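You operate a simulated robot arm through the tools that you are given. There is no shell and no other tool.

The job below is to be done with a simulated robot arm. You get a single attempt, and the scene is never put back.

JOB
Open the split mould, knock the casting loose, stand it in the dark tray.
Fine: use the yellow lever; leave the clamp free and the mould open. Set down upright: round casting.

Only the result counts: the job must be done as asked and must still hold three seconds after the hand-in. Knocking over, shifting, dropping, spilling or breaking anything else fails it.

ROBOT AND FRAMES
A 6-joint arm with a two-finger gripper, fixed in place. Base frame: the origin is on the floor under the middle of its stand, x ahead of it, y to its left, z up; the work surface is at about z = 940. Readings come in mm, rad, newtons and seconds.
With the tool pointing down near the work surface it reaches from about 380 to 860 mm from the base axis. Its first joint turns from -2.897 to 2.897 rad. Payload 2.45 kg.
Tool frame: the origin (TCP) lies between the finger pads and is the grasp point; the fingertips stand 20 mm ahead of it; z points along the fingers, y is the line along which they close. The gripper opens to 140 mm; its body begins 168 mm behind the TCP.
Orientation is that of the tool frame in the base frame, as [roll, pitch, yaw] about the fixed x, y, z axes, in that order (R = Rz(yaw) Ry(pitch) Rx(roll)). With the fingers straight down and closing along the base's y, the tool's x points along the base's -x, its y along +y and its z along -z.

CONTROLS
- The arm moves only by the tool move_arm. Its argument "deltas" is a list of rows, each an object of numbers (a shift or turn left out is 0, a gripper value left out holds the last): "hand": the gripper command, from -1 (fully open) to 1 (shut), values between in proportion; "dx", "dy", "dz": the shift along the base's x, y, z in units of 400 mm (1.0 is 400 mm); "wx", "wy", "wz": the turn, a rotation vector about the base's x, y, z in units of 90 degrees (1.0 is 90 degrees). In form: [{"hand": .., "dx": .., "dy": .., "dz": .., "wx": .., "wy": .., "wz": ..}, ...]. A call has 1 to 20 rows; each row is the pose to reach, as a shift and turn from the pose commanded when the call began. A call with a number of a shift or a turn outside -1 to 1 is refused whole. Each row takes 0.2 s and may step no farther than 50 mm and 0.15 rad from the row before; otherwise, or with a gripper value out of range, the whole call is refused. Where a pose cannot be reached the arm comes as near as it can. A force on the tool above 40 N (or 10 N above the force at the start of the call, whichever is more), or a blocked arm, ends the call early, and 0.2 s more pass. The fingers move at their own pace (about 45 mm/s each) and stop on an object; they squeeze with about 43 N. The grip force told is the motor's: it shows also when the fingers shut on nothing. Time passes only in rows, and 0.2 s behind the last, so rows that repeat a pose let the fingers close. The reply holds the time, the measured pose of the TCP, the force on the tool along the base axes, the opening and the grip force, in the units named above and with some noise, with the torque about the TCP (base axes, N m) and any sound that the robot's microphone picked up, and new pictures: "views" is both (left out), scene, wrist or none.
- Cameras (640 x 400 px; columns grow to the right, rows downward): "scene" is fixed at [398.1, -500, 1716]; the picture's right is [-0.63, 0.78, 0.00], its down [0.72, 0.58, -0.39] and it looks along [-0.30, -0.24, -0.92] (base axes); focal length 354 px, centre (320, 200). "wrist" rides on the gripper at [78, 11, -209] in the tool frame; the picture's right is [-0.14, 0.99, 0.00], its down [-0.92, -0.13, -0.37] and it looks along [-0.36, -0.05, 0.93] (tool axes); focal length 280 px, centre (320, 200). There is no depth. A picture from a camera that has moved, and an enlarged one, comes with that camera's place and axes in the base frame and with its lens.
- lift_body(by): moves the trunk up (or, below 0, down) by that many mm; the arm rides with it, the base frame stays. It gives what a move gives, with no picture.
- close_up(camera, box): a new picture of the part [left, top, right, bottom] of that camera's present view, enlarged. It takes no simulated time.
- job_done(): hands the job in; it is judged then, once.

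Nothing tells you positions but the pictures and the camera data. Unless the task says otherwise, let go and move clear before handing in.

The tools are called after "Request:" as name(argument=value, ...) on one line, values as JSON. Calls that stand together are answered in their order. move_arm: Moves the arm, as the interface text tells. Its arguments: {"type":"object","properties":{"deltas":{"type":"array","items":{"type":"object","properties":{"hand":{"type":"number"},"dx":{"type":"number"},"dy":{"type":"number"},"dz":{"type":"number"},"wx":{"type":"number"},"wy":{"type":"number"},"wz":{"type":"number"}}}},"views":{"type":"string","enum":["both","scene","wrist","none"]}},"required":["deltas"]} The other tools are called the same way: lift_body (by) moves the trunk up or down; close_up (camera, box) takes an enlarged picture of a part of a camera's view; job_done () hands the job in.

At the start:

```text
time_s: 0.0
eef_pos: [186.8, -510.3, 1367.5]
ee_rot: [-3.141, -0.001, 3.141]
force: [-0.1, 0.4, -1.0]
wrist_torque: [0.01, -0.02, -0.04]
opening: 140.2
finger_force: 0.1
trunk travel left (down, up): [-125.0, 105.0]
```

scene: 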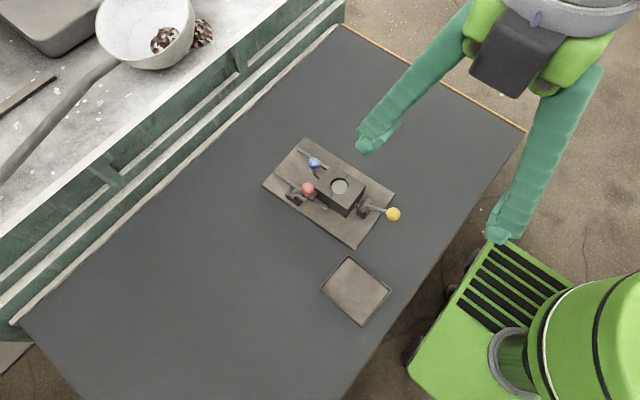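
wrist: 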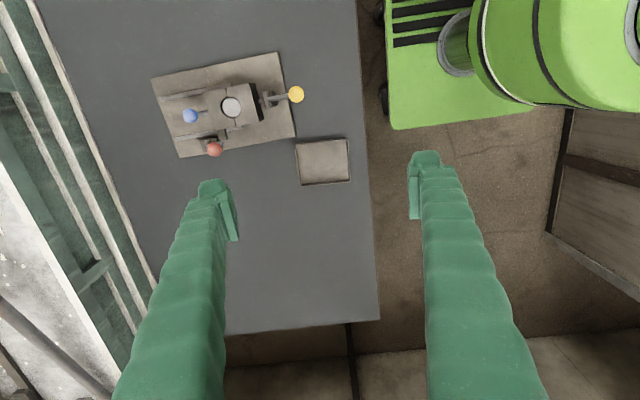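

I see a split mould on a base plate with yellow, red and blue levers, and a dark tray beside it. First I'll take enlarged views before moving anything.

Request:
close_up(camera="scene", box=[250, 120, 430, 260])

Request:
close_up(camera="wrist", box=[140, 40, 370, 200])

Request:
close_up(camera="scene", box=[300, 240, 420, 340])

```text
2.86 times, centred on (340, 190) of scene
camera zoom: at [398.1, -500.0, 1716.0], right [-0.63, 0.78, 0.0], down [0.72, 0.58, -0.39], along [-0.3, -0.24, -0.92], focal length 1011 px, centre (263, 229)
```

zoom: 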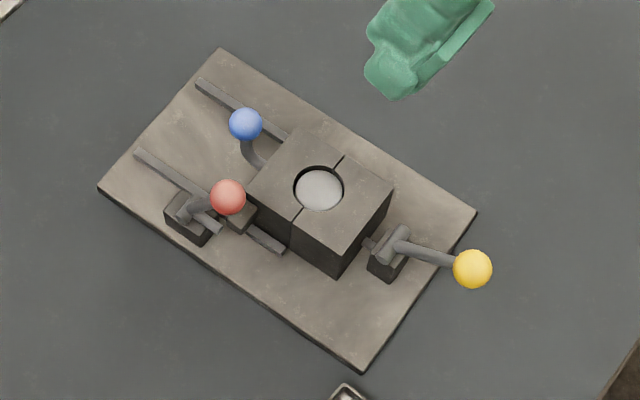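

```text
2.50 times, centred on (255, 120) of wrist
camera zoom: at [107.3, -500.1, 1574.4], right [0.14, 0.99, 0.0], down [0.92, -0.13, 0.37], along [0.36, -0.05, -0.93], focal length 701 px, centre (482, 400)
```

zoom: 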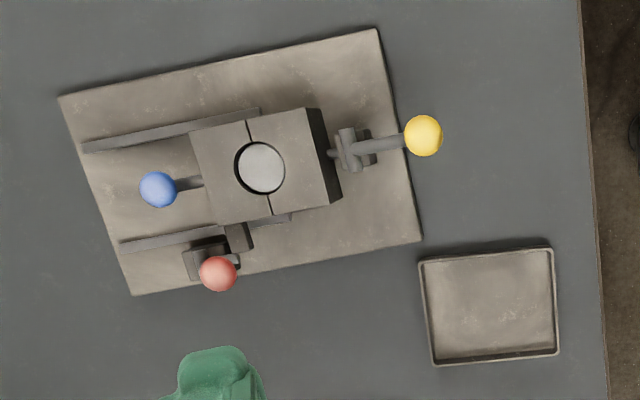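

```text
4.00 times, centred on (360, 290) of scene
camera zoom: at [398.1, -500.0, 1716.0], right [-0.63, 0.78, 0.0], down [0.72, 0.58, -0.39], along [-0.3, -0.24, -0.92], focal length 1416 px, centre (160, -160)
```

zoom: 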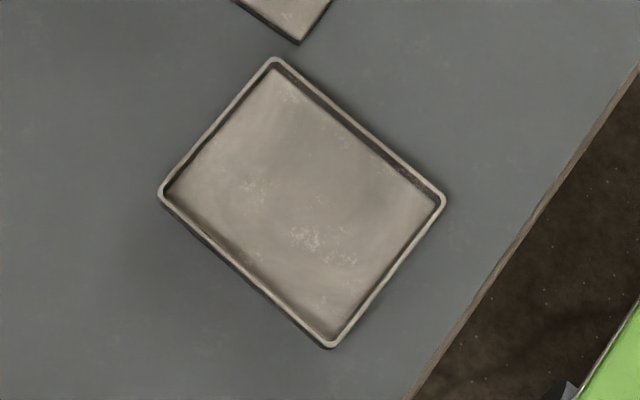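

The mould sits roughly at x 85–152, y −714…−630. The yellow ball is near (112, −542, 1054), red near (182, −704, 1071), blue near (120, −739, 1050), and the tray is off to the +x/+y side. I'll bring the wrist camera over it for a closer look.

Request:
move_arm(deltas=[{"dx": -0.1, "dy": -0.06, "dz": -0.02}, {"dx": -0.2, "dy": -0.12, "dz": -0.04}, {"dx": -0.3, "dy": -0.18, "dz": -0.06}, {"dx": -0.4, "dy": -0.24, "dz": -0.08}, {"dx": -0.45, "dy": -0.3, "dz": -0.1}], views="both")

```text
time_s: 1.2
eef_pos: [5.7, -631.5, 1325.5]
ee_rot: [3.14, 0.001, 3.141]
force: [-0.1, 0.1, 0.0]
wrist_torque: [0.01, -0.01, -0.01]
opening: 140.1
finger_force: 0.1
trunk travel left (down, up): [-125.0, 105.0]
camera wrist: at [-73.3, -621.5, 1532.9], right [0.14, 0.99, 0.0], down [0.92, -0.13, 0.37], along [0.37, -0.05, -0.93], focal length 280 px, centre (320, 200)
```

scene: 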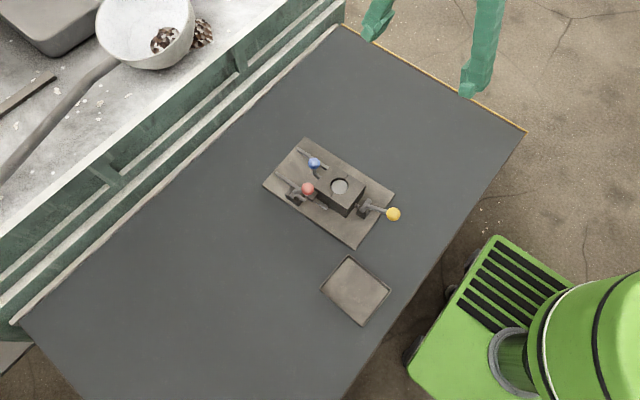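
wrist: 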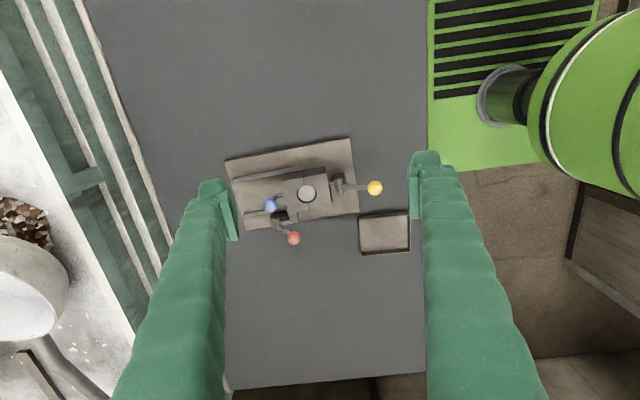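

The wrist camera is now over the mould from the −x side, between the fingers. I'll enlarge this view to understand the levers before going closer.

Request:
close_up(camera="wrist", box=[215, 130, 425, 260])

Request:
close_up(camera="scene", box=[270, 140, 350, 210])

Request:
close_up(camera="scene", box=[320, 160, 410, 230])

```text
3.05 times, centred on (320, 195) of wrist
camera zoom: at [-73.3, -621.5, 1532.9], right [0.14, 0.99, 0.0], down [0.92, -0.13, 0.37], along [0.37, -0.05, -0.93], focal length 854 px, centre (320, 215)
```

zoom: 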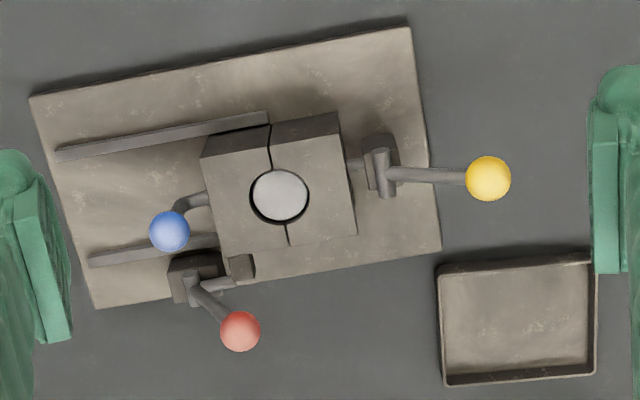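

```text
5.71 times, centred on (310, 175) of scene
camera zoom: at [398.1, -500.0, 1716.0], right [-0.63, 0.78, 0.0], down [0.72, 0.58, -0.39], along [-0.3, -0.24, -0.92], focal length 2022 px, centre (377, 343)
```

zoom: 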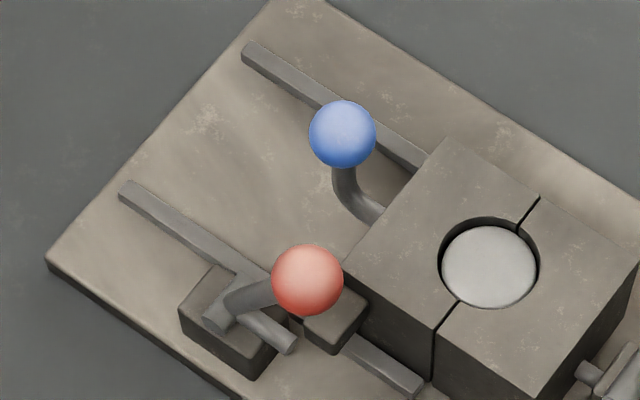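

```text
5.71 times, centred on (365, 195) of scene
camera zoom: at [398.1, -500.0, 1716.0], right [-0.63, 0.78, 0.0], down [0.72, 0.58, -0.39], along [-0.3, -0.24, -0.92], focal length 2022 px, centre (63, 229)
```

zoom: 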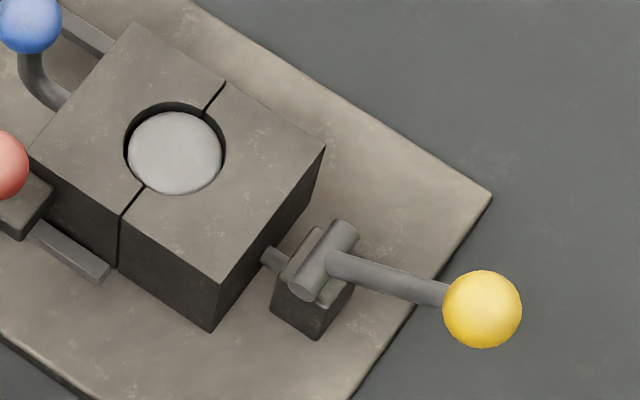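

The yellow lever hinges about an x-parallel axle behind the fixed half and has a pin into that half. The blue knob is on the sliding half, and the red one is a clamp lever with a pad at the sliding half. I'll come lower for a sharper view.

Request:
move_arm(deltas=[{"dz": -0.1, "dy": -0.03}, {"dz": -0.2, "dy": -0.06}, {"dz": -0.3, "dy": -0.09}, {"dz": -0.38, "dy": -0.12}], views="both")

Request:
close_up(camera="wrist", box=[200, 130, 440, 290])

```text
time_s: 2.2
eef_pos: [7.7, -680.4, 1175.6]
ee_rot: [3.141, 0.0, 3.141]
force: [-0.2, -0.6, 0.9]
wrist_torque: [0.04, 0.01, 0.0]
opening: 140.3
finger_force: 0.2
trunk travel left (down, up): [-125.0, 105.0]
camera wrist: at [-71.4, -669.0, 1382.5], right [0.14, 0.99, 0.0], down [0.92, -0.13, 0.37], along [0.36, -0.05, -0.93], focal length 280 px, centre (320, 200)
```

scene: 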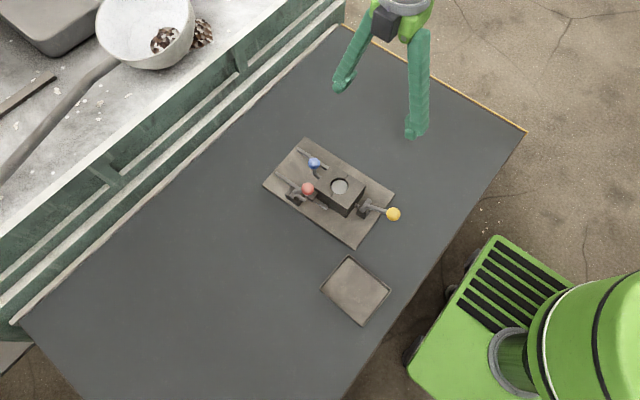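
wrist: 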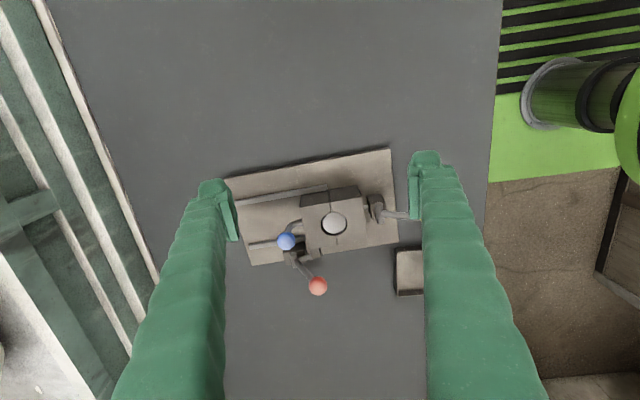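

```text
2.50 times, centred on (320, 210) of wrist
camera zoom: at [-71.4, -669.0, 1382.5], right [0.14, 0.99, 0.0], down [0.92, -0.13, 0.37], along [0.36, -0.05, -0.93], focal length 701 px, centre (320, 175)
```

zoom: 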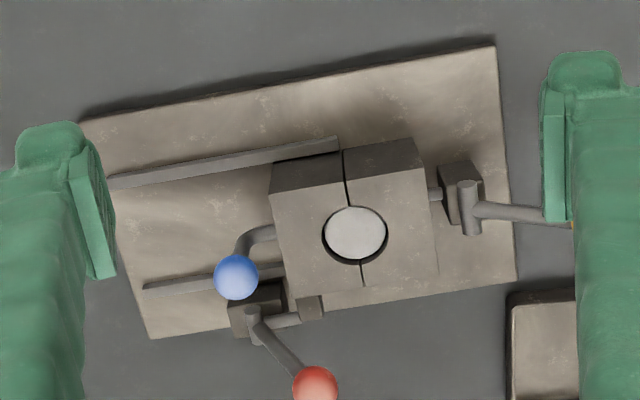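

The red lever's axle is near (184, −750, 988) with its arm bearing on a lug of the sliding half. The yellow axle is near (111, −604, 1004), and the tray spans about x 209–309, y −575…−457. I'll close the fingers and move beside the red ball on its +y side, still above it.

Request:
move_arm(deltas=[{"hand": 1, "dx": 0.08, "dy": 0.01}, {"hand": 1, "dx": 0.17, "dy": 0.03}, {"hand": 1, "dx": 0.26, "dy": 0.05}, {"hand": 1, "dx": 0.35, "dy": 0.08}, {"hand": 1, "dx": 0.435, "dy": 0.1}, {"hand": 1, "dx": 0.435, "dy": 0.1}, {"hand": 1, "dx": 0.435, "dy": 0.1}, {"hand": 1, "dx": 0.435, "dy": 0.1}, {"hand": 1, "dx": 0.435, "dy": 0.1}], views="both")

Request:
close_up(camera="scene", box=[250, 120, 430, 260])

```text
time_s: 4.2
eef_pos: [179.3, -640.1, 1173.9]
ee_rot: [3.142, 0.0, 3.141]
force: [0.2, 0.9, 0.2]
wrist_torque: [0.04, 0.03, 0.02]
opening: 0.0
finger_force: 29.7
trunk travel left (down, up): [-125.0, 105.0]
camera wrist: at [100.0, -627.9, 1382.4], right [0.14, 0.99, 0.0], down [0.92, -0.13, 0.37], along [0.37, -0.05, -0.93], focal length 280 px, centre (320, 200)
```

scene: 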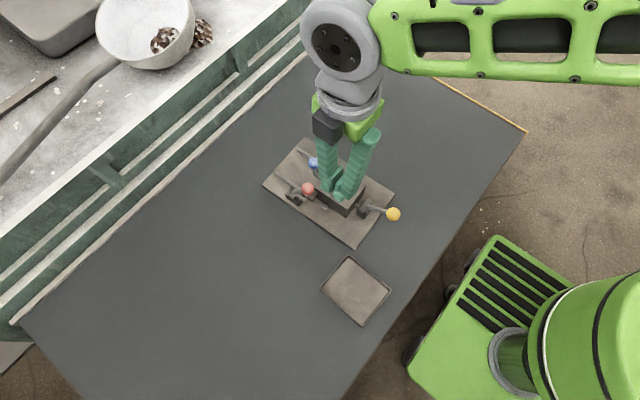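
wrist: 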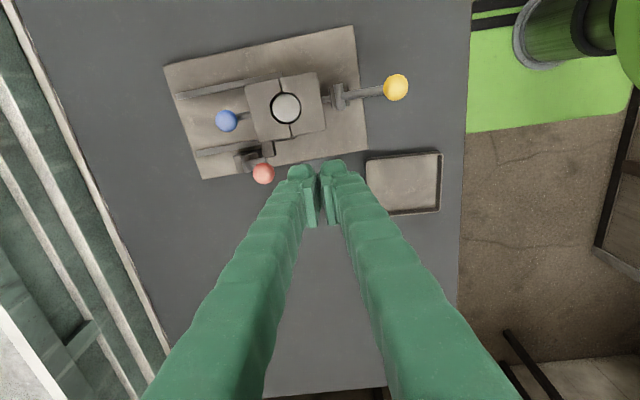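

```text
2.86 times, centred on (340, 190) of scene
camera zoom: at [398.1, -500.0, 1716.0], right [-0.63, 0.78, 0.0], down [0.72, 0.58, -0.39], along [-0.3, -0.24, -0.92], focal length 1011 px, centre (263, 229)
```

zoom: 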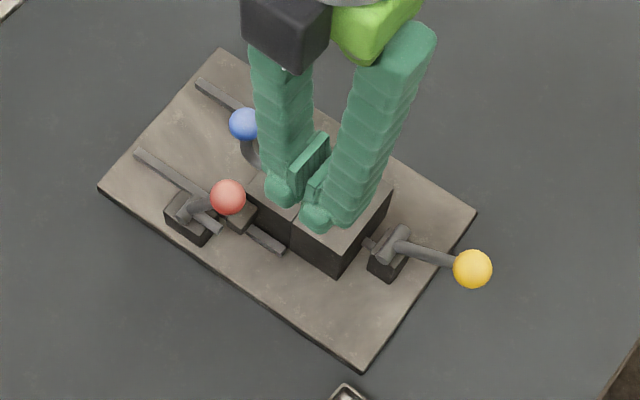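

The gripper is closed and sits about 20 mm to the +y side of the red ball. I'll lower it until the fingertips are beside the ball.

Request:
move_arm(deltas=[{"hand": 1, "dz": -0.08, "dx": 0.003}, {"hand": 1, "dz": -0.16, "dx": 0.003}, {"hand": 1, "dz": -0.24, "dx": 0.003}], views="both")

Request:
close_up(camera="scene", box=[250, 120, 430, 260])

Request:
close_up(camera="wrist", box=[150, 60, 450, 260])

```text
time_s: 5.0
eef_pos: [179.5, -640.9, 1078.1]
ee_rot: [-3.141, 0.001, 3.141]
force: [0.5, -0.8, -0.1]
wrist_torque: [-0.01, 0.01, 0.04]
opening: 0.0
finger_force: 29.7
trunk travel left (down, up): [-125.0, 105.0]
camera wrist: at [101.3, -629.8, 1286.1], right [0.14, 0.99, 0.0], down [0.92, -0.13, 0.37], along [0.36, -0.05, -0.93], focal length 280 px, centre (320, 200)
```

scene: 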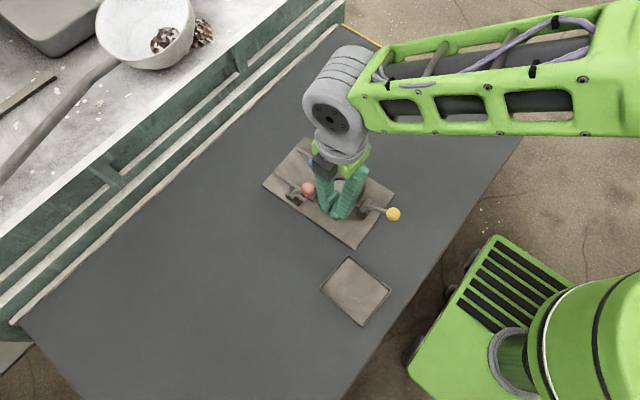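
wrist: 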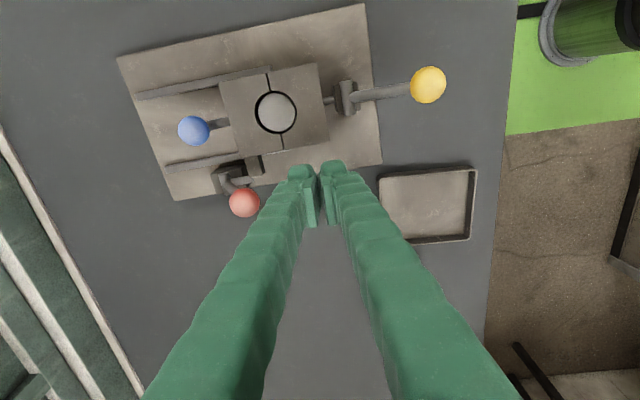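

```text
2.86 times, centred on (340, 190) of scene
camera zoom: at [398.1, -500.0, 1716.0], right [-0.63, 0.78, 0.0], down [0.72, 0.58, -0.39], along [-0.3, -0.24, -0.92], focal length 1011 px, centre (263, 229)
```

zoom: 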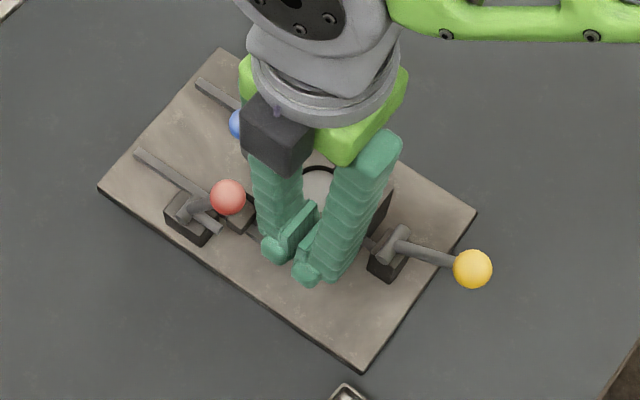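

```text
2.00 times, centred on (300, 160) of wrist
camera zoom: at [101.3, -629.8, 1286.1], right [0.14, 0.99, 0.0], down [0.92, -0.13, 0.37], along [0.36, -0.05, -0.93], focal length 561 px, centre (360, 280)
```

zoom: 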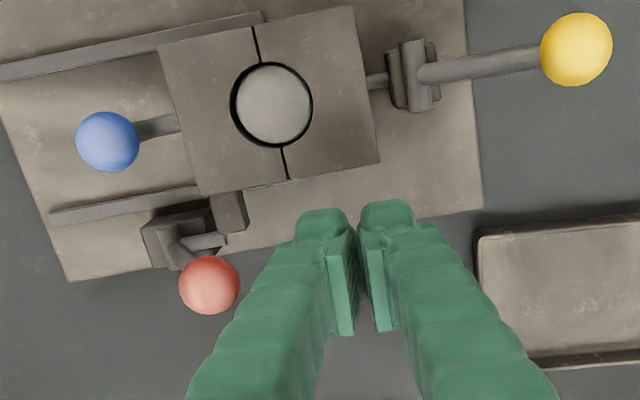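

The fingertips are level with the red ball, about 20 mm from it. I'll now push the ball towards −y along its arc to lift the clamp arm off the lug.

Request:
move_arm(deltas=[{"hand": 1, "dy": -0.025}, {"hand": 1, "dy": -0.05, "dz": 0.002}, {"hand": 1, "dy": -0.075, "dz": 0.007}, {"hand": 1, "dy": -0.1, "dz": 0.012}, {"hand": 1, "dy": -0.125, "dz": 0.016}, {"hand": 1, "dy": -0.15, "dz": 0.018}, {"hand": 1, "dy": -0.175, "dz": 0.02}], views="both")

Request:
close_up(camera="scene", box=[250, 120, 430, 260])

Request:
close_up(camera="wrist", box=[150, 60, 450, 260])

```text
time_s: 6.6
eef_pos: [182.2, -709.8, 1092.6]
ee_rot: [-3.13, 0.004, 3.139]
force: [1.3, 1.2, 15.7]
wrist_torque: [-0.37, -0.04, 0.04]
opening: 0.0
finger_force: 29.3
trunk travel left (down, up): [-125.0, 105.0]
stopped in row 7: the force on the tool passed its limit at 42 N (the readings are from after the stop); the commanded pose is now the measured one
camera wrist: at [102.7, -696.4, 1300.3], right [0.14, 0.99, -0.01], down [0.92, -0.12, 0.37], along [0.37, -0.06, -0.93], focal length 280 px, centre (320, 200)
```

scene: 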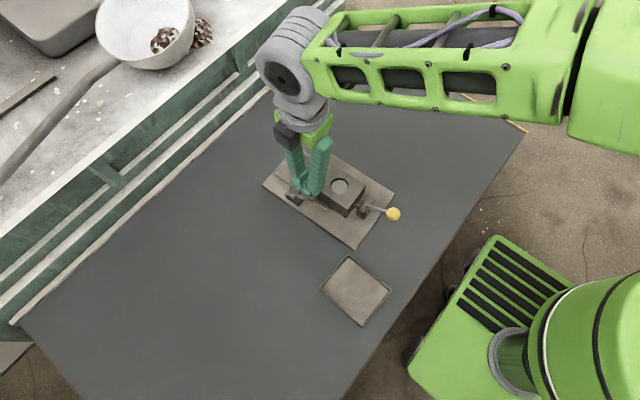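
wrist: 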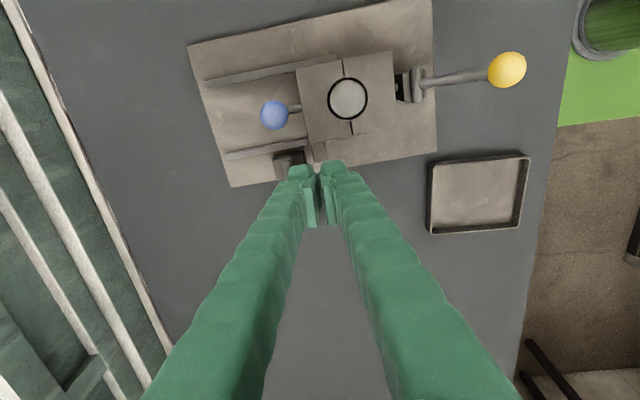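

```text
2.86 times, centred on (340, 190) of scene
camera zoom: at [398.1, -500.0, 1716.0], right [-0.63, 0.78, 0.0], down [0.72, 0.58, -0.39], along [-0.3, -0.24, -0.92], focal length 1011 px, centre (263, 229)
```

zoom: 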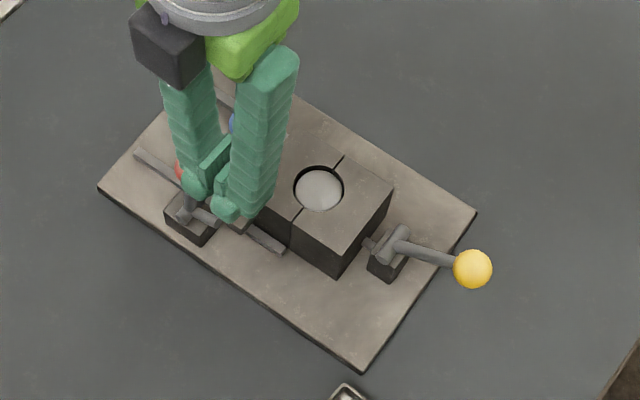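

```text
2.00 times, centred on (300, 160) of wrist
camera zoom: at [102.7, -696.4, 1300.3], right [0.14, 0.99, -0.01], down [0.92, -0.12, 0.37], along [0.37, -0.06, -0.93], focal length 561 px, centre (360, 280)
```

zoom: 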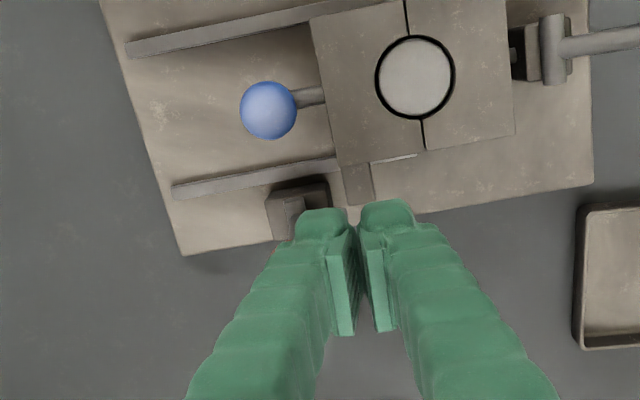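

The lever moved but the push stopped on the force limit. I'll enlarge the area around the red ball to see how it is sitting against the fingers.

Request:
close_up(camera="scene", box=[280, 150, 340, 210])

Request:
close_up(camera="wrist", box=[240, 140, 370, 230])

```text
6.67 times, centred on (310, 180) of scene
camera zoom: at [398.1, -500.0, 1716.0], right [-0.63, 0.78, 0.0], down [0.72, 0.58, -0.39], along [-0.3, -0.24, -0.92], focal length 2359 px, centre (387, 333)
```

zoom: 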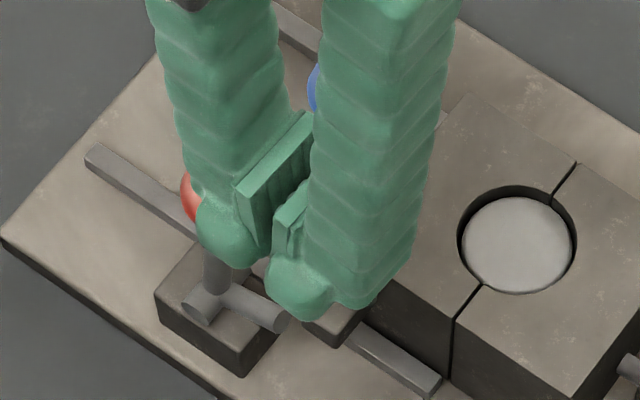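

```text
4.44 times, centred on (305, 185) of wrist
camera zoom: at [102.7, -696.4, 1300.3], right [0.14, 0.99, -0.01], down [0.92, -0.12, 0.37], along [0.37, -0.06, -0.93], focal length 1246 px, centre (387, 267)
```

zoom: 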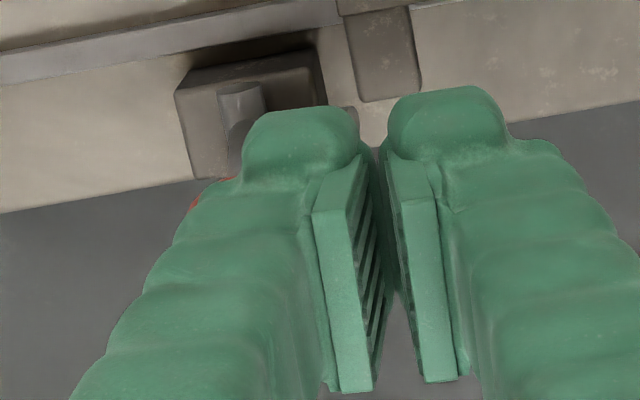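

The fingers' overhang is bearing on top of the ball: the force is vertical and 24 mm off centre. The lever has turned about 20° so far. I'll raise the tool a little so only the tips push sideways and continue along the arc.

Request:
move_arm(deltas=[{"hand": 1, "dz": 0.022}, {"hand": 1, "dy": -0.02, "dz": 0.022}, {"hand": 1, "dy": -0.04, "dz": 0.022}, {"hand": 1, "dy": -0.06, "dz": 0.021}, {"hand": 1, "dy": -0.08, "dz": 0.018}, {"hand": 1, "dy": -0.1, "dz": 0.013}, {"hand": 1, "dy": -0.12, "dz": 0.007}], views="both")

Request:
close_up(camera="scene", box=[270, 140, 360, 210])

Request:
close_up(camera="wrist", box=[150, 60, 450, 260])

```text
time_s: 8.2
eef_pos: [181.2, -757.5, 1093.3]
ee_rot: [-3.134, 0.004, -3.141]
force: [-0.5, -1.0, -0.4]
wrist_torque: [0.02, -0.04, -0.01]
opening: 0.1
finger_force: 29.8
trunk travel left (down, up): [-125.0, 105.0]
camera wrist: at [102.5, -744.9, 1300.2], right [0.14, 0.99, -0.01], down [0.92, -0.13, 0.37], along [0.37, -0.06, -0.93], focal length 280 px, centre (320, 200)
```

scene: 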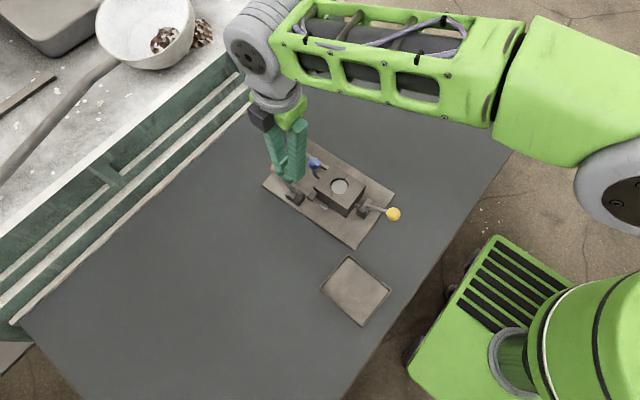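
wrist: 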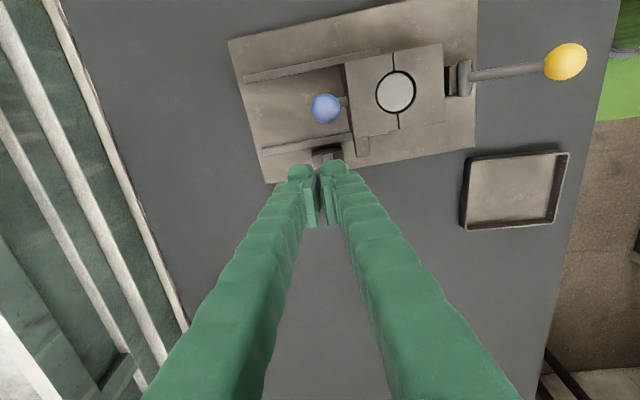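

```text
5.71 times, centred on (315, 175) of scene
camera zoom: at [398.1, -500.0, 1716.0], right [-0.63, 0.78, 0.0], down [0.72, 0.58, -0.39], along [-0.3, -0.24, -0.92], focal length 2022 px, centre (349, 343)
```

zoom: 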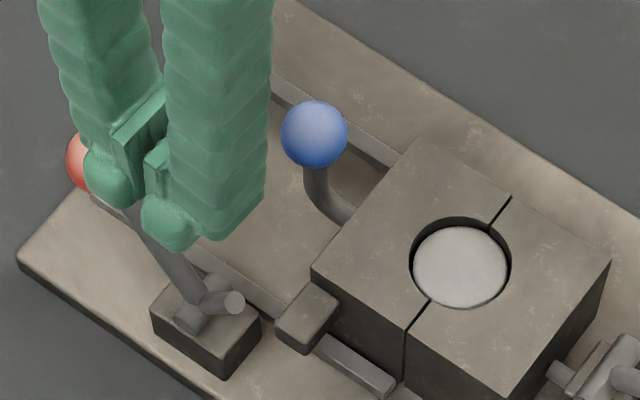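

```text
2.00 times, centred on (300, 160) of wrist
camera zoom: at [102.5, -744.9, 1300.2], right [0.14, 0.99, -0.01], down [0.92, -0.13, 0.37], along [0.37, -0.06, -0.93], focal length 561 px, centre (360, 280)
```

zoom: 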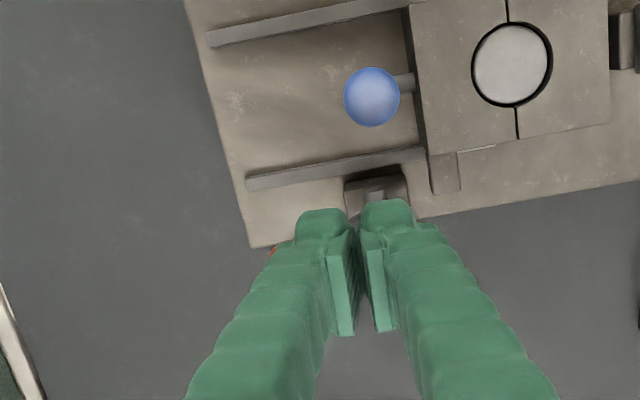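

The clamp arm has lifted clear of the lug and the lever has gone past vertical. I'll swing it somewhat further back so it stays free.

Request:
move_arm(deltas=[{"hand": 1, "dy": -0.02, "dz": -0.01}, {"hand": 1, "dy": -0.04, "dz": -0.021}, {"hand": 1, "dy": -0.06, "dz": -0.034}, {"hand": 1, "dy": -0.075, "dz": -0.046}], views="both")

Request:
close_up(camera="scene", box=[250, 130, 340, 210])

```text
time_s: 8.9
eef_pos: [182.3, -769.3, 1091.0]
ee_rot: [3.141, 0.003, -3.14]
force: [-1.9, 19.9, 19.3]
wrist_torque: [0.1, -0.07, 0.11]
opening: 0.0
finger_force: 29.7
trunk travel left (down, up): [-125.0, 105.0]
stopped in row 3: the force on the tool passed its limit at 49 N (the readings are from after the stop); the commanded pose is now the measured one
camera wrist: at [102.9, -758.6, 1297.5], right [0.14, 0.99, 0.0], down [0.92, -0.13, 0.37], along [0.37, -0.05, -0.93], focal length 280 px, centre (320, 200)
```

scene: 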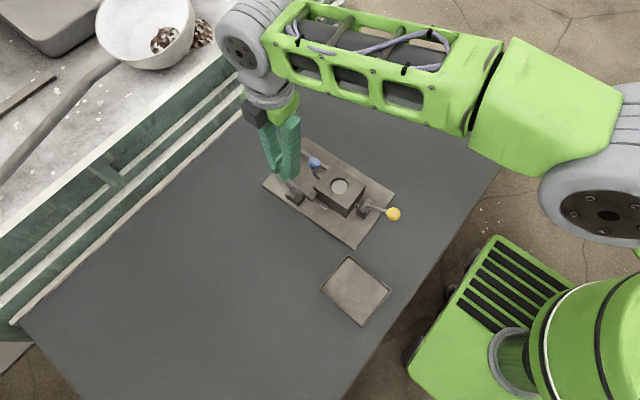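
wrist: 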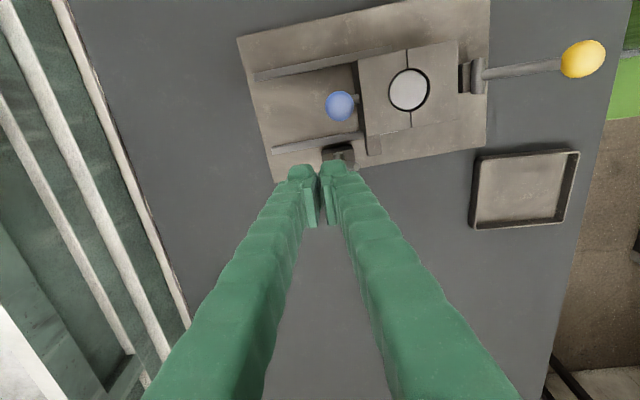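

```text
5.00 times, centred on (295, 170) of scene
camera zoom: at [398.1, -500.0, 1716.0], right [-0.63, 0.78, 0.0], down [0.72, 0.58, -0.39], along [-0.3, -0.24, -0.92], focal length 1769 px, centre (445, 350)
```

zoom: 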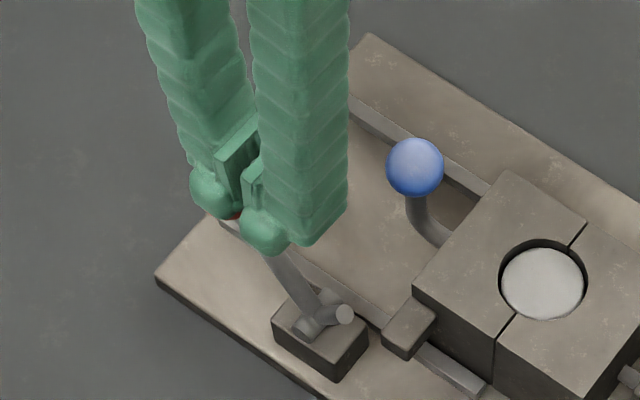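

The lever met its stop at about 50° of travel, with the clamp arm clearly lifted and the plate unmoved. I'll raise the tool and check that the lever stays back.

Request:
move_arm(deltas=[{"hand": 1, "dy": 0.02, "dz": 0.03}, {"hand": 1, "dy": 0.04, "dz": 0.1}, {"hand": 1, "dy": 0.04, "dz": 0.2}], views="both")

Request:
close_up(camera="scene", box=[250, 130, 340, 210])

Request:
close_up(camera="wrist", box=[200, 60, 500, 260])

```text
time_s: 9.7
eef_pos: [181.2, -757.0, 1164.8]
ee_rot: [-3.14, 0.001, -3.141]
force: [-0.5, 0.8, 0.7]
wrist_torque: [-0.1, 0.01, 0.01]
opening: 0.0
finger_force: 29.3
trunk travel left (down, up): [-125.0, 105.0]
camera wrist: at [102.2, -745.8, 1372.7], right [0.14, 0.99, 0.0], down [0.92, -0.13, 0.37], along [0.37, -0.05, -0.93], focal length 280 px, centre (320, 200)
```

scene: 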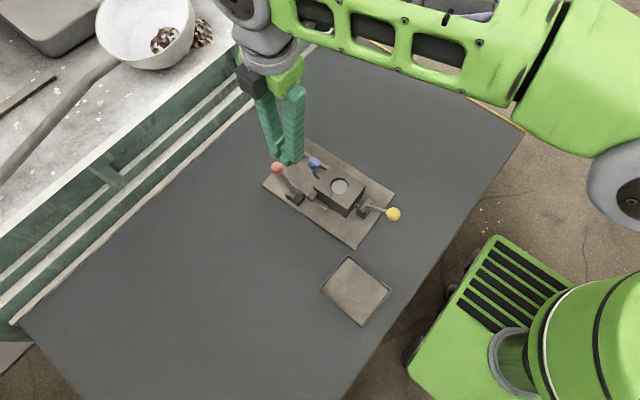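
wrist: 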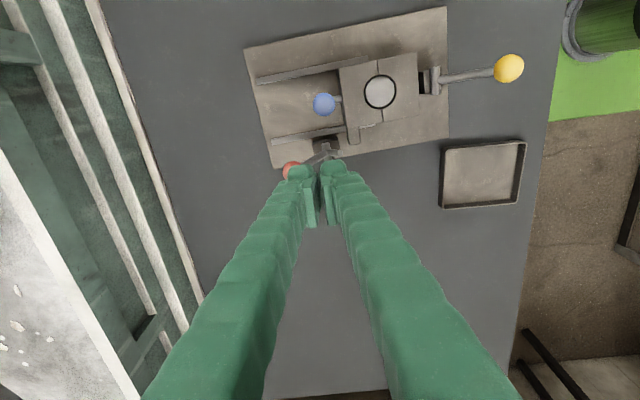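

```text
5.00 times, centred on (295, 170) of scene
camera zoom: at [398.1, -500.0, 1716.0], right [-0.63, 0.78, 0.0], down [0.72, 0.58, -0.39], along [-0.3, -0.24, -0.92], focal length 1769 px, centre (445, 350)
```

zoom: 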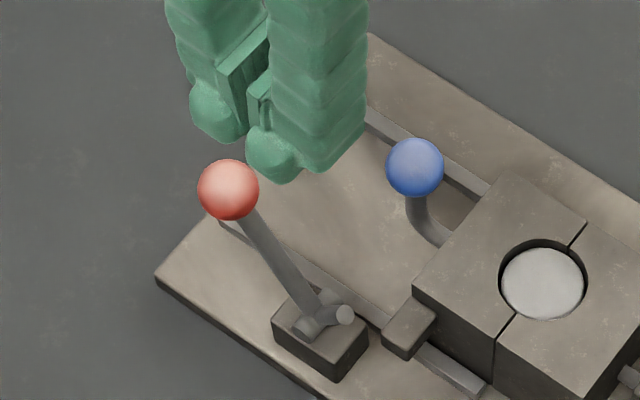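

```text
2.00 times, centred on (350, 160) of wrist
camera zoom: at [102.2, -745.8, 1372.7], right [0.14, 0.99, 0.0], down [0.92, -0.13, 0.37], along [0.37, -0.05, -0.93], focal length 561 px, centre (260, 280)
```

zoom: 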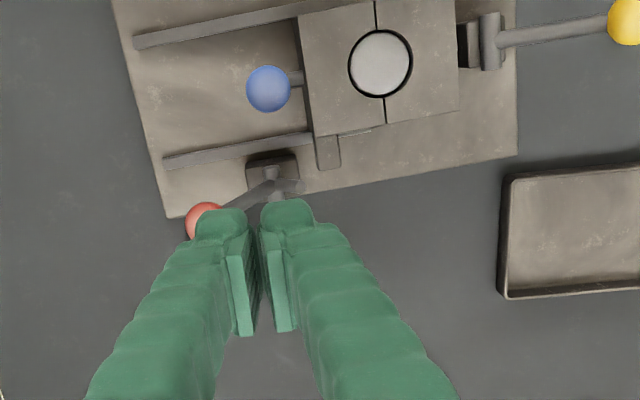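

The red lever stays back and the lug is free. Next I'll place the closed fingers on the +y side of the blue ball, above the block top, ready to push the sliding half open.

Request:
move_arm(deltas=[{"hand": 1, "dx": -0.05, "dy": 0.045}, {"hand": 1, "dx": -0.1, "dy": 0.09, "dz": -0.03}, {"hand": 1, "dx": -0.156, "dy": 0.13, "dz": -0.06}, {"hand": 1, "dx": -0.156, "dy": 0.13, "dz": -0.14}, {"hand": 1, "dx": -0.156, "dy": 0.13, "dz": -0.2}, {"hand": 1, "dx": -0.156, "dy": 0.13, "dz": -0.255}, {"hand": 1, "dx": -0.156, "dy": 0.13, "dz": -0.255}], views="both")

Request:
close_up(camera="scene", box=[260, 120, 400, 240])

Request:
close_up(camera="wrist", box=[200, 60, 500, 260])

```text
time_s: 11.3
eef_pos: [120.7, -706.3, 1061.0]
ee_rot: [3.142, 0.001, -3.141]
force: [0.0, -0.2, -0.5]
wrist_torque: [0.03, 0.02, 0.04]
opening: 0.1
finger_force: 29.5
trunk travel left (down, up): [-125.0, 105.0]
camera wrist: at [41.3, -694.2, 1269.5], right [0.14, 0.99, 0.0], down [0.92, -0.13, 0.37], along [0.37, -0.05, -0.93], focal length 280 px, centre (320, 200)
```

scene: 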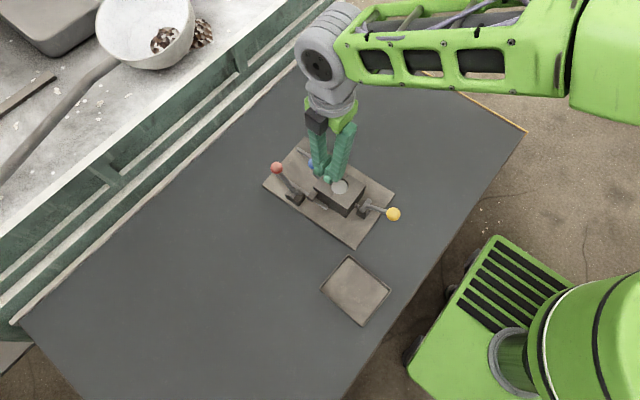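
wrist: 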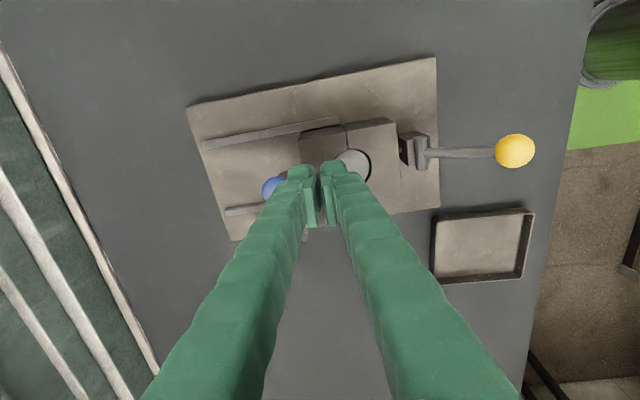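

```text
3.33 times, centred on (330, 180) of scene
camera zoom: at [398.1, -500.0, 1716.0], right [-0.63, 0.78, 0.0], down [0.72, 0.58, -0.39], along [-0.3, -0.24, -0.92], focal length 1180 px, centre (287, 267)
```

zoom: 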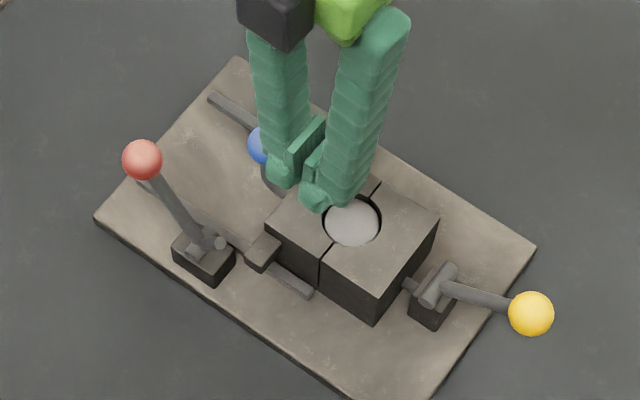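

```text
2.00 times, centred on (350, 160) of wrist
camera zoom: at [41.3, -694.2, 1269.5], right [0.14, 0.99, 0.0], down [0.92, -0.13, 0.37], along [0.37, -0.05, -0.93], focal length 561 px, centre (260, 280)
```

zoom: 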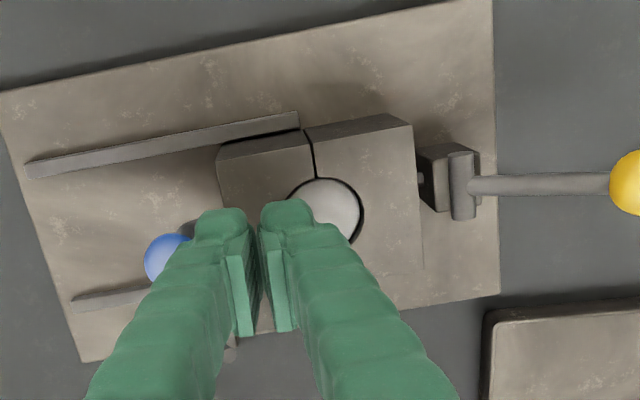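

The closed tips sit just on the +y side of the blue ball and above the block. I'll push towards −y in small steps to slide the mould half open.

Request:
move_arm(deltas=[{"hand": 1, "dz": 0.015}, {"hand": 1, "dy": -0.02, "dz": 0.015}, {"hand": 1, "dy": -0.04, "dz": 0.015}, {"hand": 1, "dy": -0.06, "dz": 0.015}, {"hand": 1, "dy": -0.08, "dz": 0.015}, {"hand": 1, "dy": -0.1, "dz": 0.015}], views="both")

Request:
close_up(camera="scene", box=[260, 120, 400, 240])

Request:
close_up(camera="wrist", box=[200, 60, 500, 260])

```text
time_s: 12.7
eef_pos: [120.6, -746.8, 1070.1]
ee_rot: [-3.141, 0.004, -3.141]
force: [0.0, -0.5, -1.2]
wrist_torque: [-0.03, -0.02, 0.0]
opening: 0.1
finger_force: 29.2
trunk travel left (down, up): [-125.0, 105.0]
camera wrist: at [40.7, -736.0, 1276.8], right [0.14, 0.99, 0.0], down [0.92, -0.13, 0.37], along [0.37, -0.05, -0.93], focal length 280 px, centre (320, 200)
```

scene: 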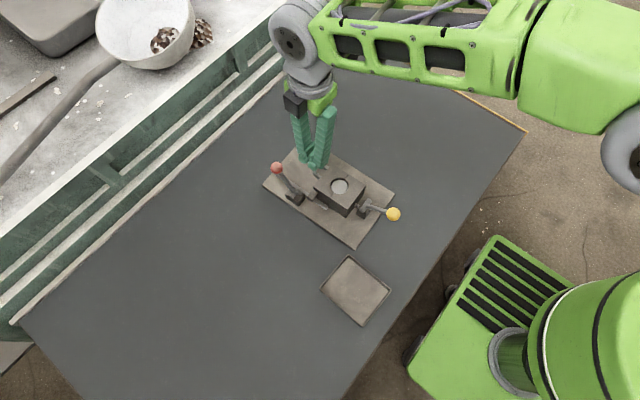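
wrist: 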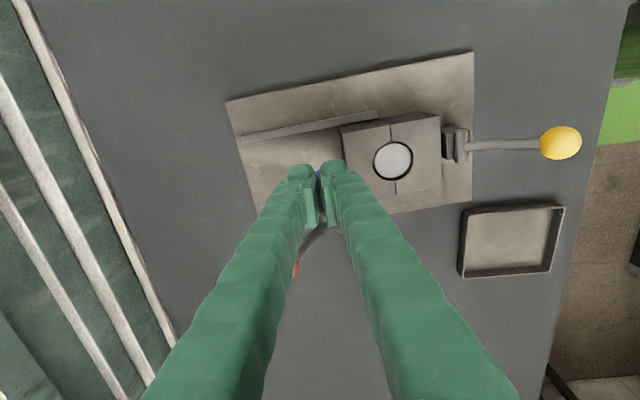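

```text
3.33 times, centred on (330, 180) of scene
camera zoom: at [398.1, -500.0, 1716.0], right [-0.63, 0.78, 0.0], down [0.72, 0.58, -0.39], along [-0.3, -0.24, -0.92], focal length 1180 px, centre (287, 267)
```

zoom: 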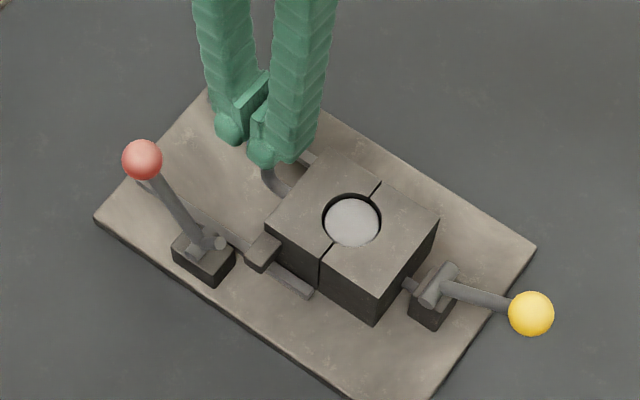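

```text
2.00 times, centred on (350, 160) of wrist
camera zoom: at [40.7, -736.0, 1276.8], right [0.14, 0.99, 0.0], down [0.92, -0.13, 0.37], along [0.37, -0.05, -0.93], focal length 561 px, centre (260, 280)
```

zoom: 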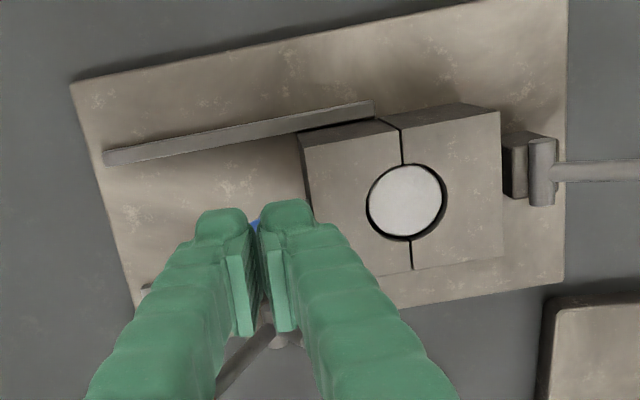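

The tips slid just over the blue ball without moving the half, with no contact force. I'll lift, open part way, and straddle the ball between the pads so the inner faces can pull it.

Request:
move_arm(deltas=[{"hand": 1, "dz": 0.06}, {"hand": 0.14, "dz": 0.11, "dy": 0.01}, {"hand": 0.14, "dz": 0.11, "dy": 0.013}, {"hand": 0.14, "dz": 0.11, "dy": 0.013}, {"hand": 0.14, "dz": 0.11, "dy": 0.013}, {"hand": 0.14, "dz": 0.11, "dy": 0.013}], views="both")

Request:
close_up(camera="wrist", box=[200, 100, 440, 260])

Request:
close_up(camera="scene", box=[260, 120, 400, 240])

```text
time_s: 14.1
eef_pos: [120.7, -740.9, 1112.8]
ee_rot: [3.14, 0.001, -3.139]
force: [0.7, 0.9, 0.1]
wrist_torque: [0.0, 0.03, 0.02]
opening: 60.0
finger_force: 0.0
trunk travel left (down, up): [-125.0, 105.0]
camera wrist: at [40.7, -729.6, 1320.5], right [0.14, 0.99, 0.0], down [0.92, -0.13, 0.37], along [0.37, -0.05, -0.93], focal length 280 px, centre (320, 200)
```

scene: 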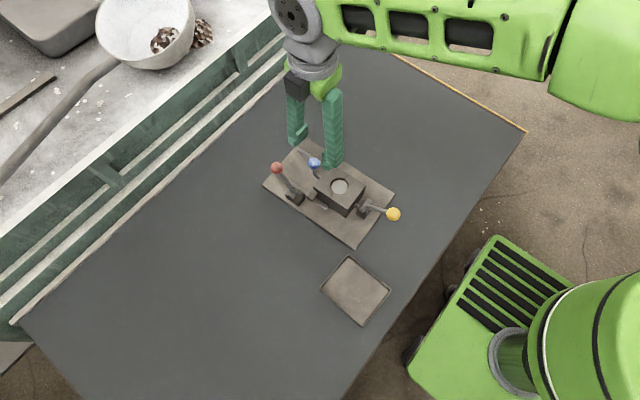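
wrist: 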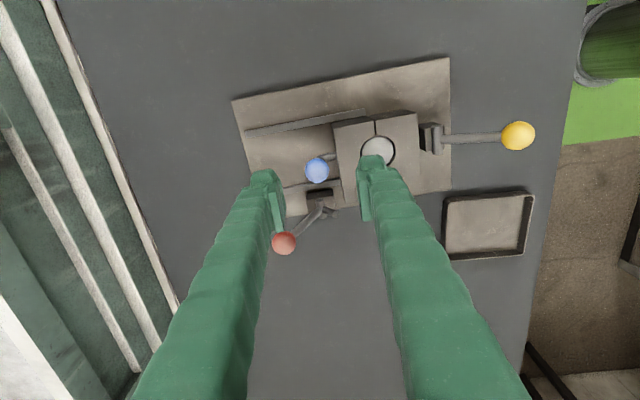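

```text
2.50 times, centred on (320, 180) of wrist
camera zoom: at [40.7, -729.6, 1320.5], right [0.14, 0.99, 0.0], down [0.92, -0.13, 0.37], along [0.37, -0.05, -0.93], focal length 701 px, centre (320, 250)
```

zoom: 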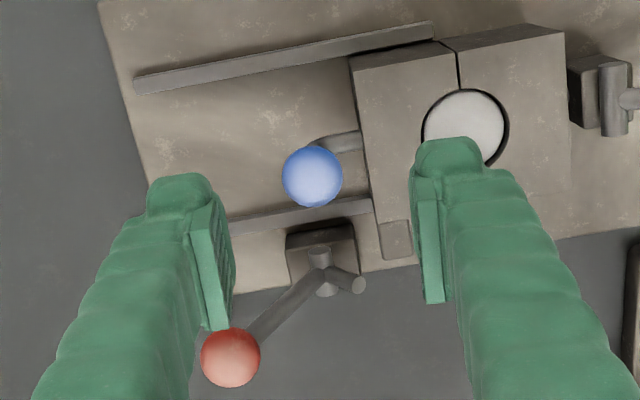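

```text
3.33 times, centred on (330, 180) of scene
camera zoom: at [398.1, -500.0, 1716.0], right [-0.63, 0.78, 0.0], down [0.72, 0.58, -0.39], along [-0.3, -0.24, -0.92], focal length 1180 px, centre (287, 267)
```

zoom: 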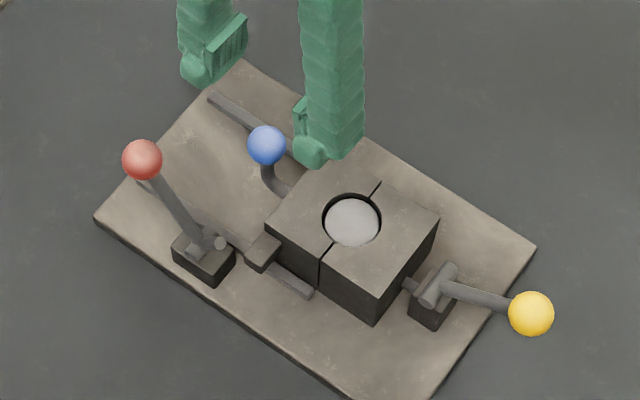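

The blue ball is now located at about (118, −743, 1044) and lies between the open pads. I'll descend to straddle it, staying above the block top, and narrow the gap.

Request:
move_arm(deltas=[{"hand": 0.14, "dx": -0.005, "dy": -0.004, "dz": -0.05}, {"hand": 0.14, "dx": -0.005, "dy": -0.004, "dz": -0.1}, {"hand": 0.14, "dx": -0.005, "dy": -0.004, "dz": -0.148}, {"hand": 0.5, "dx": -0.005, "dy": -0.004, "dz": -0.148}, {"hand": 0.5, "dx": -0.005, "dy": -0.004, "dz": -0.148}, {"hand": 0.5, "dx": -0.005, "dy": -0.004, "dz": -0.148}], views="both")

Request:
close_up(camera="wrist", box=[200, 100, 440, 260])

Request:
close_up(camera="scene", box=[260, 120, 400, 240])

```text
time_s: 15.5
eef_pos: [117.9, -743.3, 1055.6]
ee_rot: [3.14, 0.001, 3.141]
force: [-0.1, 0.7, -0.3]
wrist_torque: [-0.04, 0.0, 0.02]
opening: 35.1
finger_force: 0.1
trunk travel left (down, up): [-125.0, 105.0]
camera wrist: at [37.9, -731.9, 1261.6], right [0.14, 0.99, 0.0], down [0.92, -0.13, 0.37], along [0.37, -0.05, -0.93], focal length 280 px, centre (320, 200)
```

scene: 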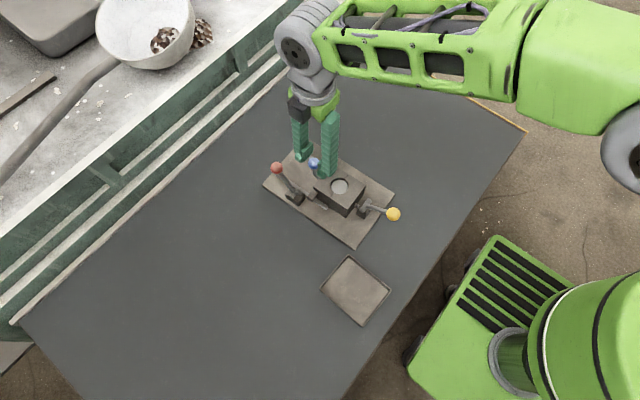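
wrist: 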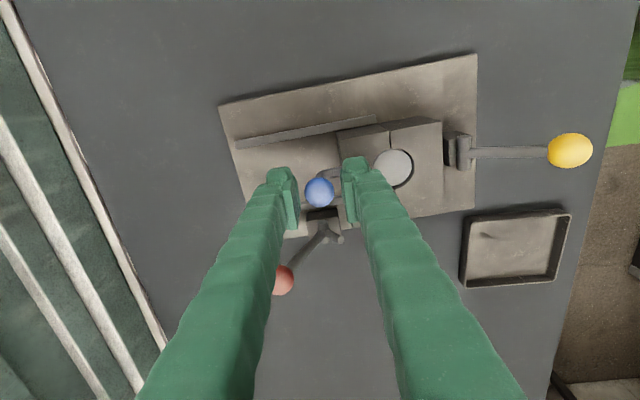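

```text
2.50 times, centred on (320, 180) of wrist
camera zoom: at [37.9, -731.9, 1261.6], right [0.14, 0.99, 0.0], down [0.92, -0.13, 0.37], along [0.37, -0.05, -0.93], focal length 701 px, centre (320, 250)
```

zoom: 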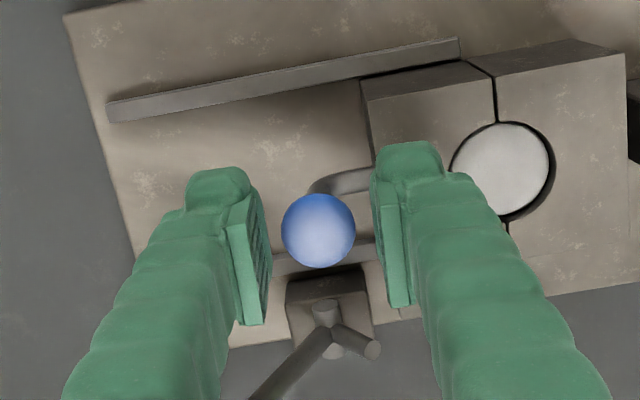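

```text
3.33 times, centred on (330, 180) of scene
camera zoom: at [398.1, -500.0, 1716.0], right [-0.63, 0.78, 0.0], down [0.72, 0.58, -0.39], along [-0.3, -0.24, -0.92], focal length 1180 px, centre (287, 267)
```

zoom: 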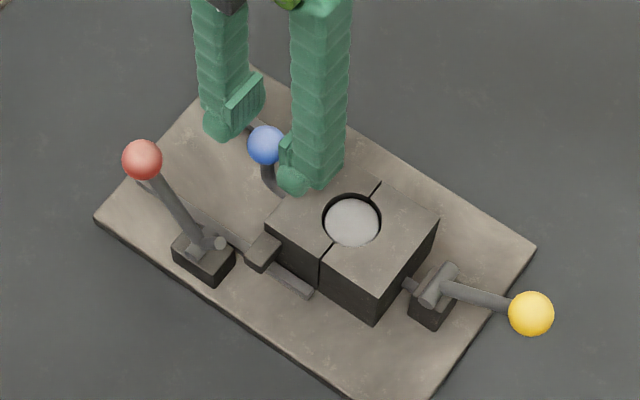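

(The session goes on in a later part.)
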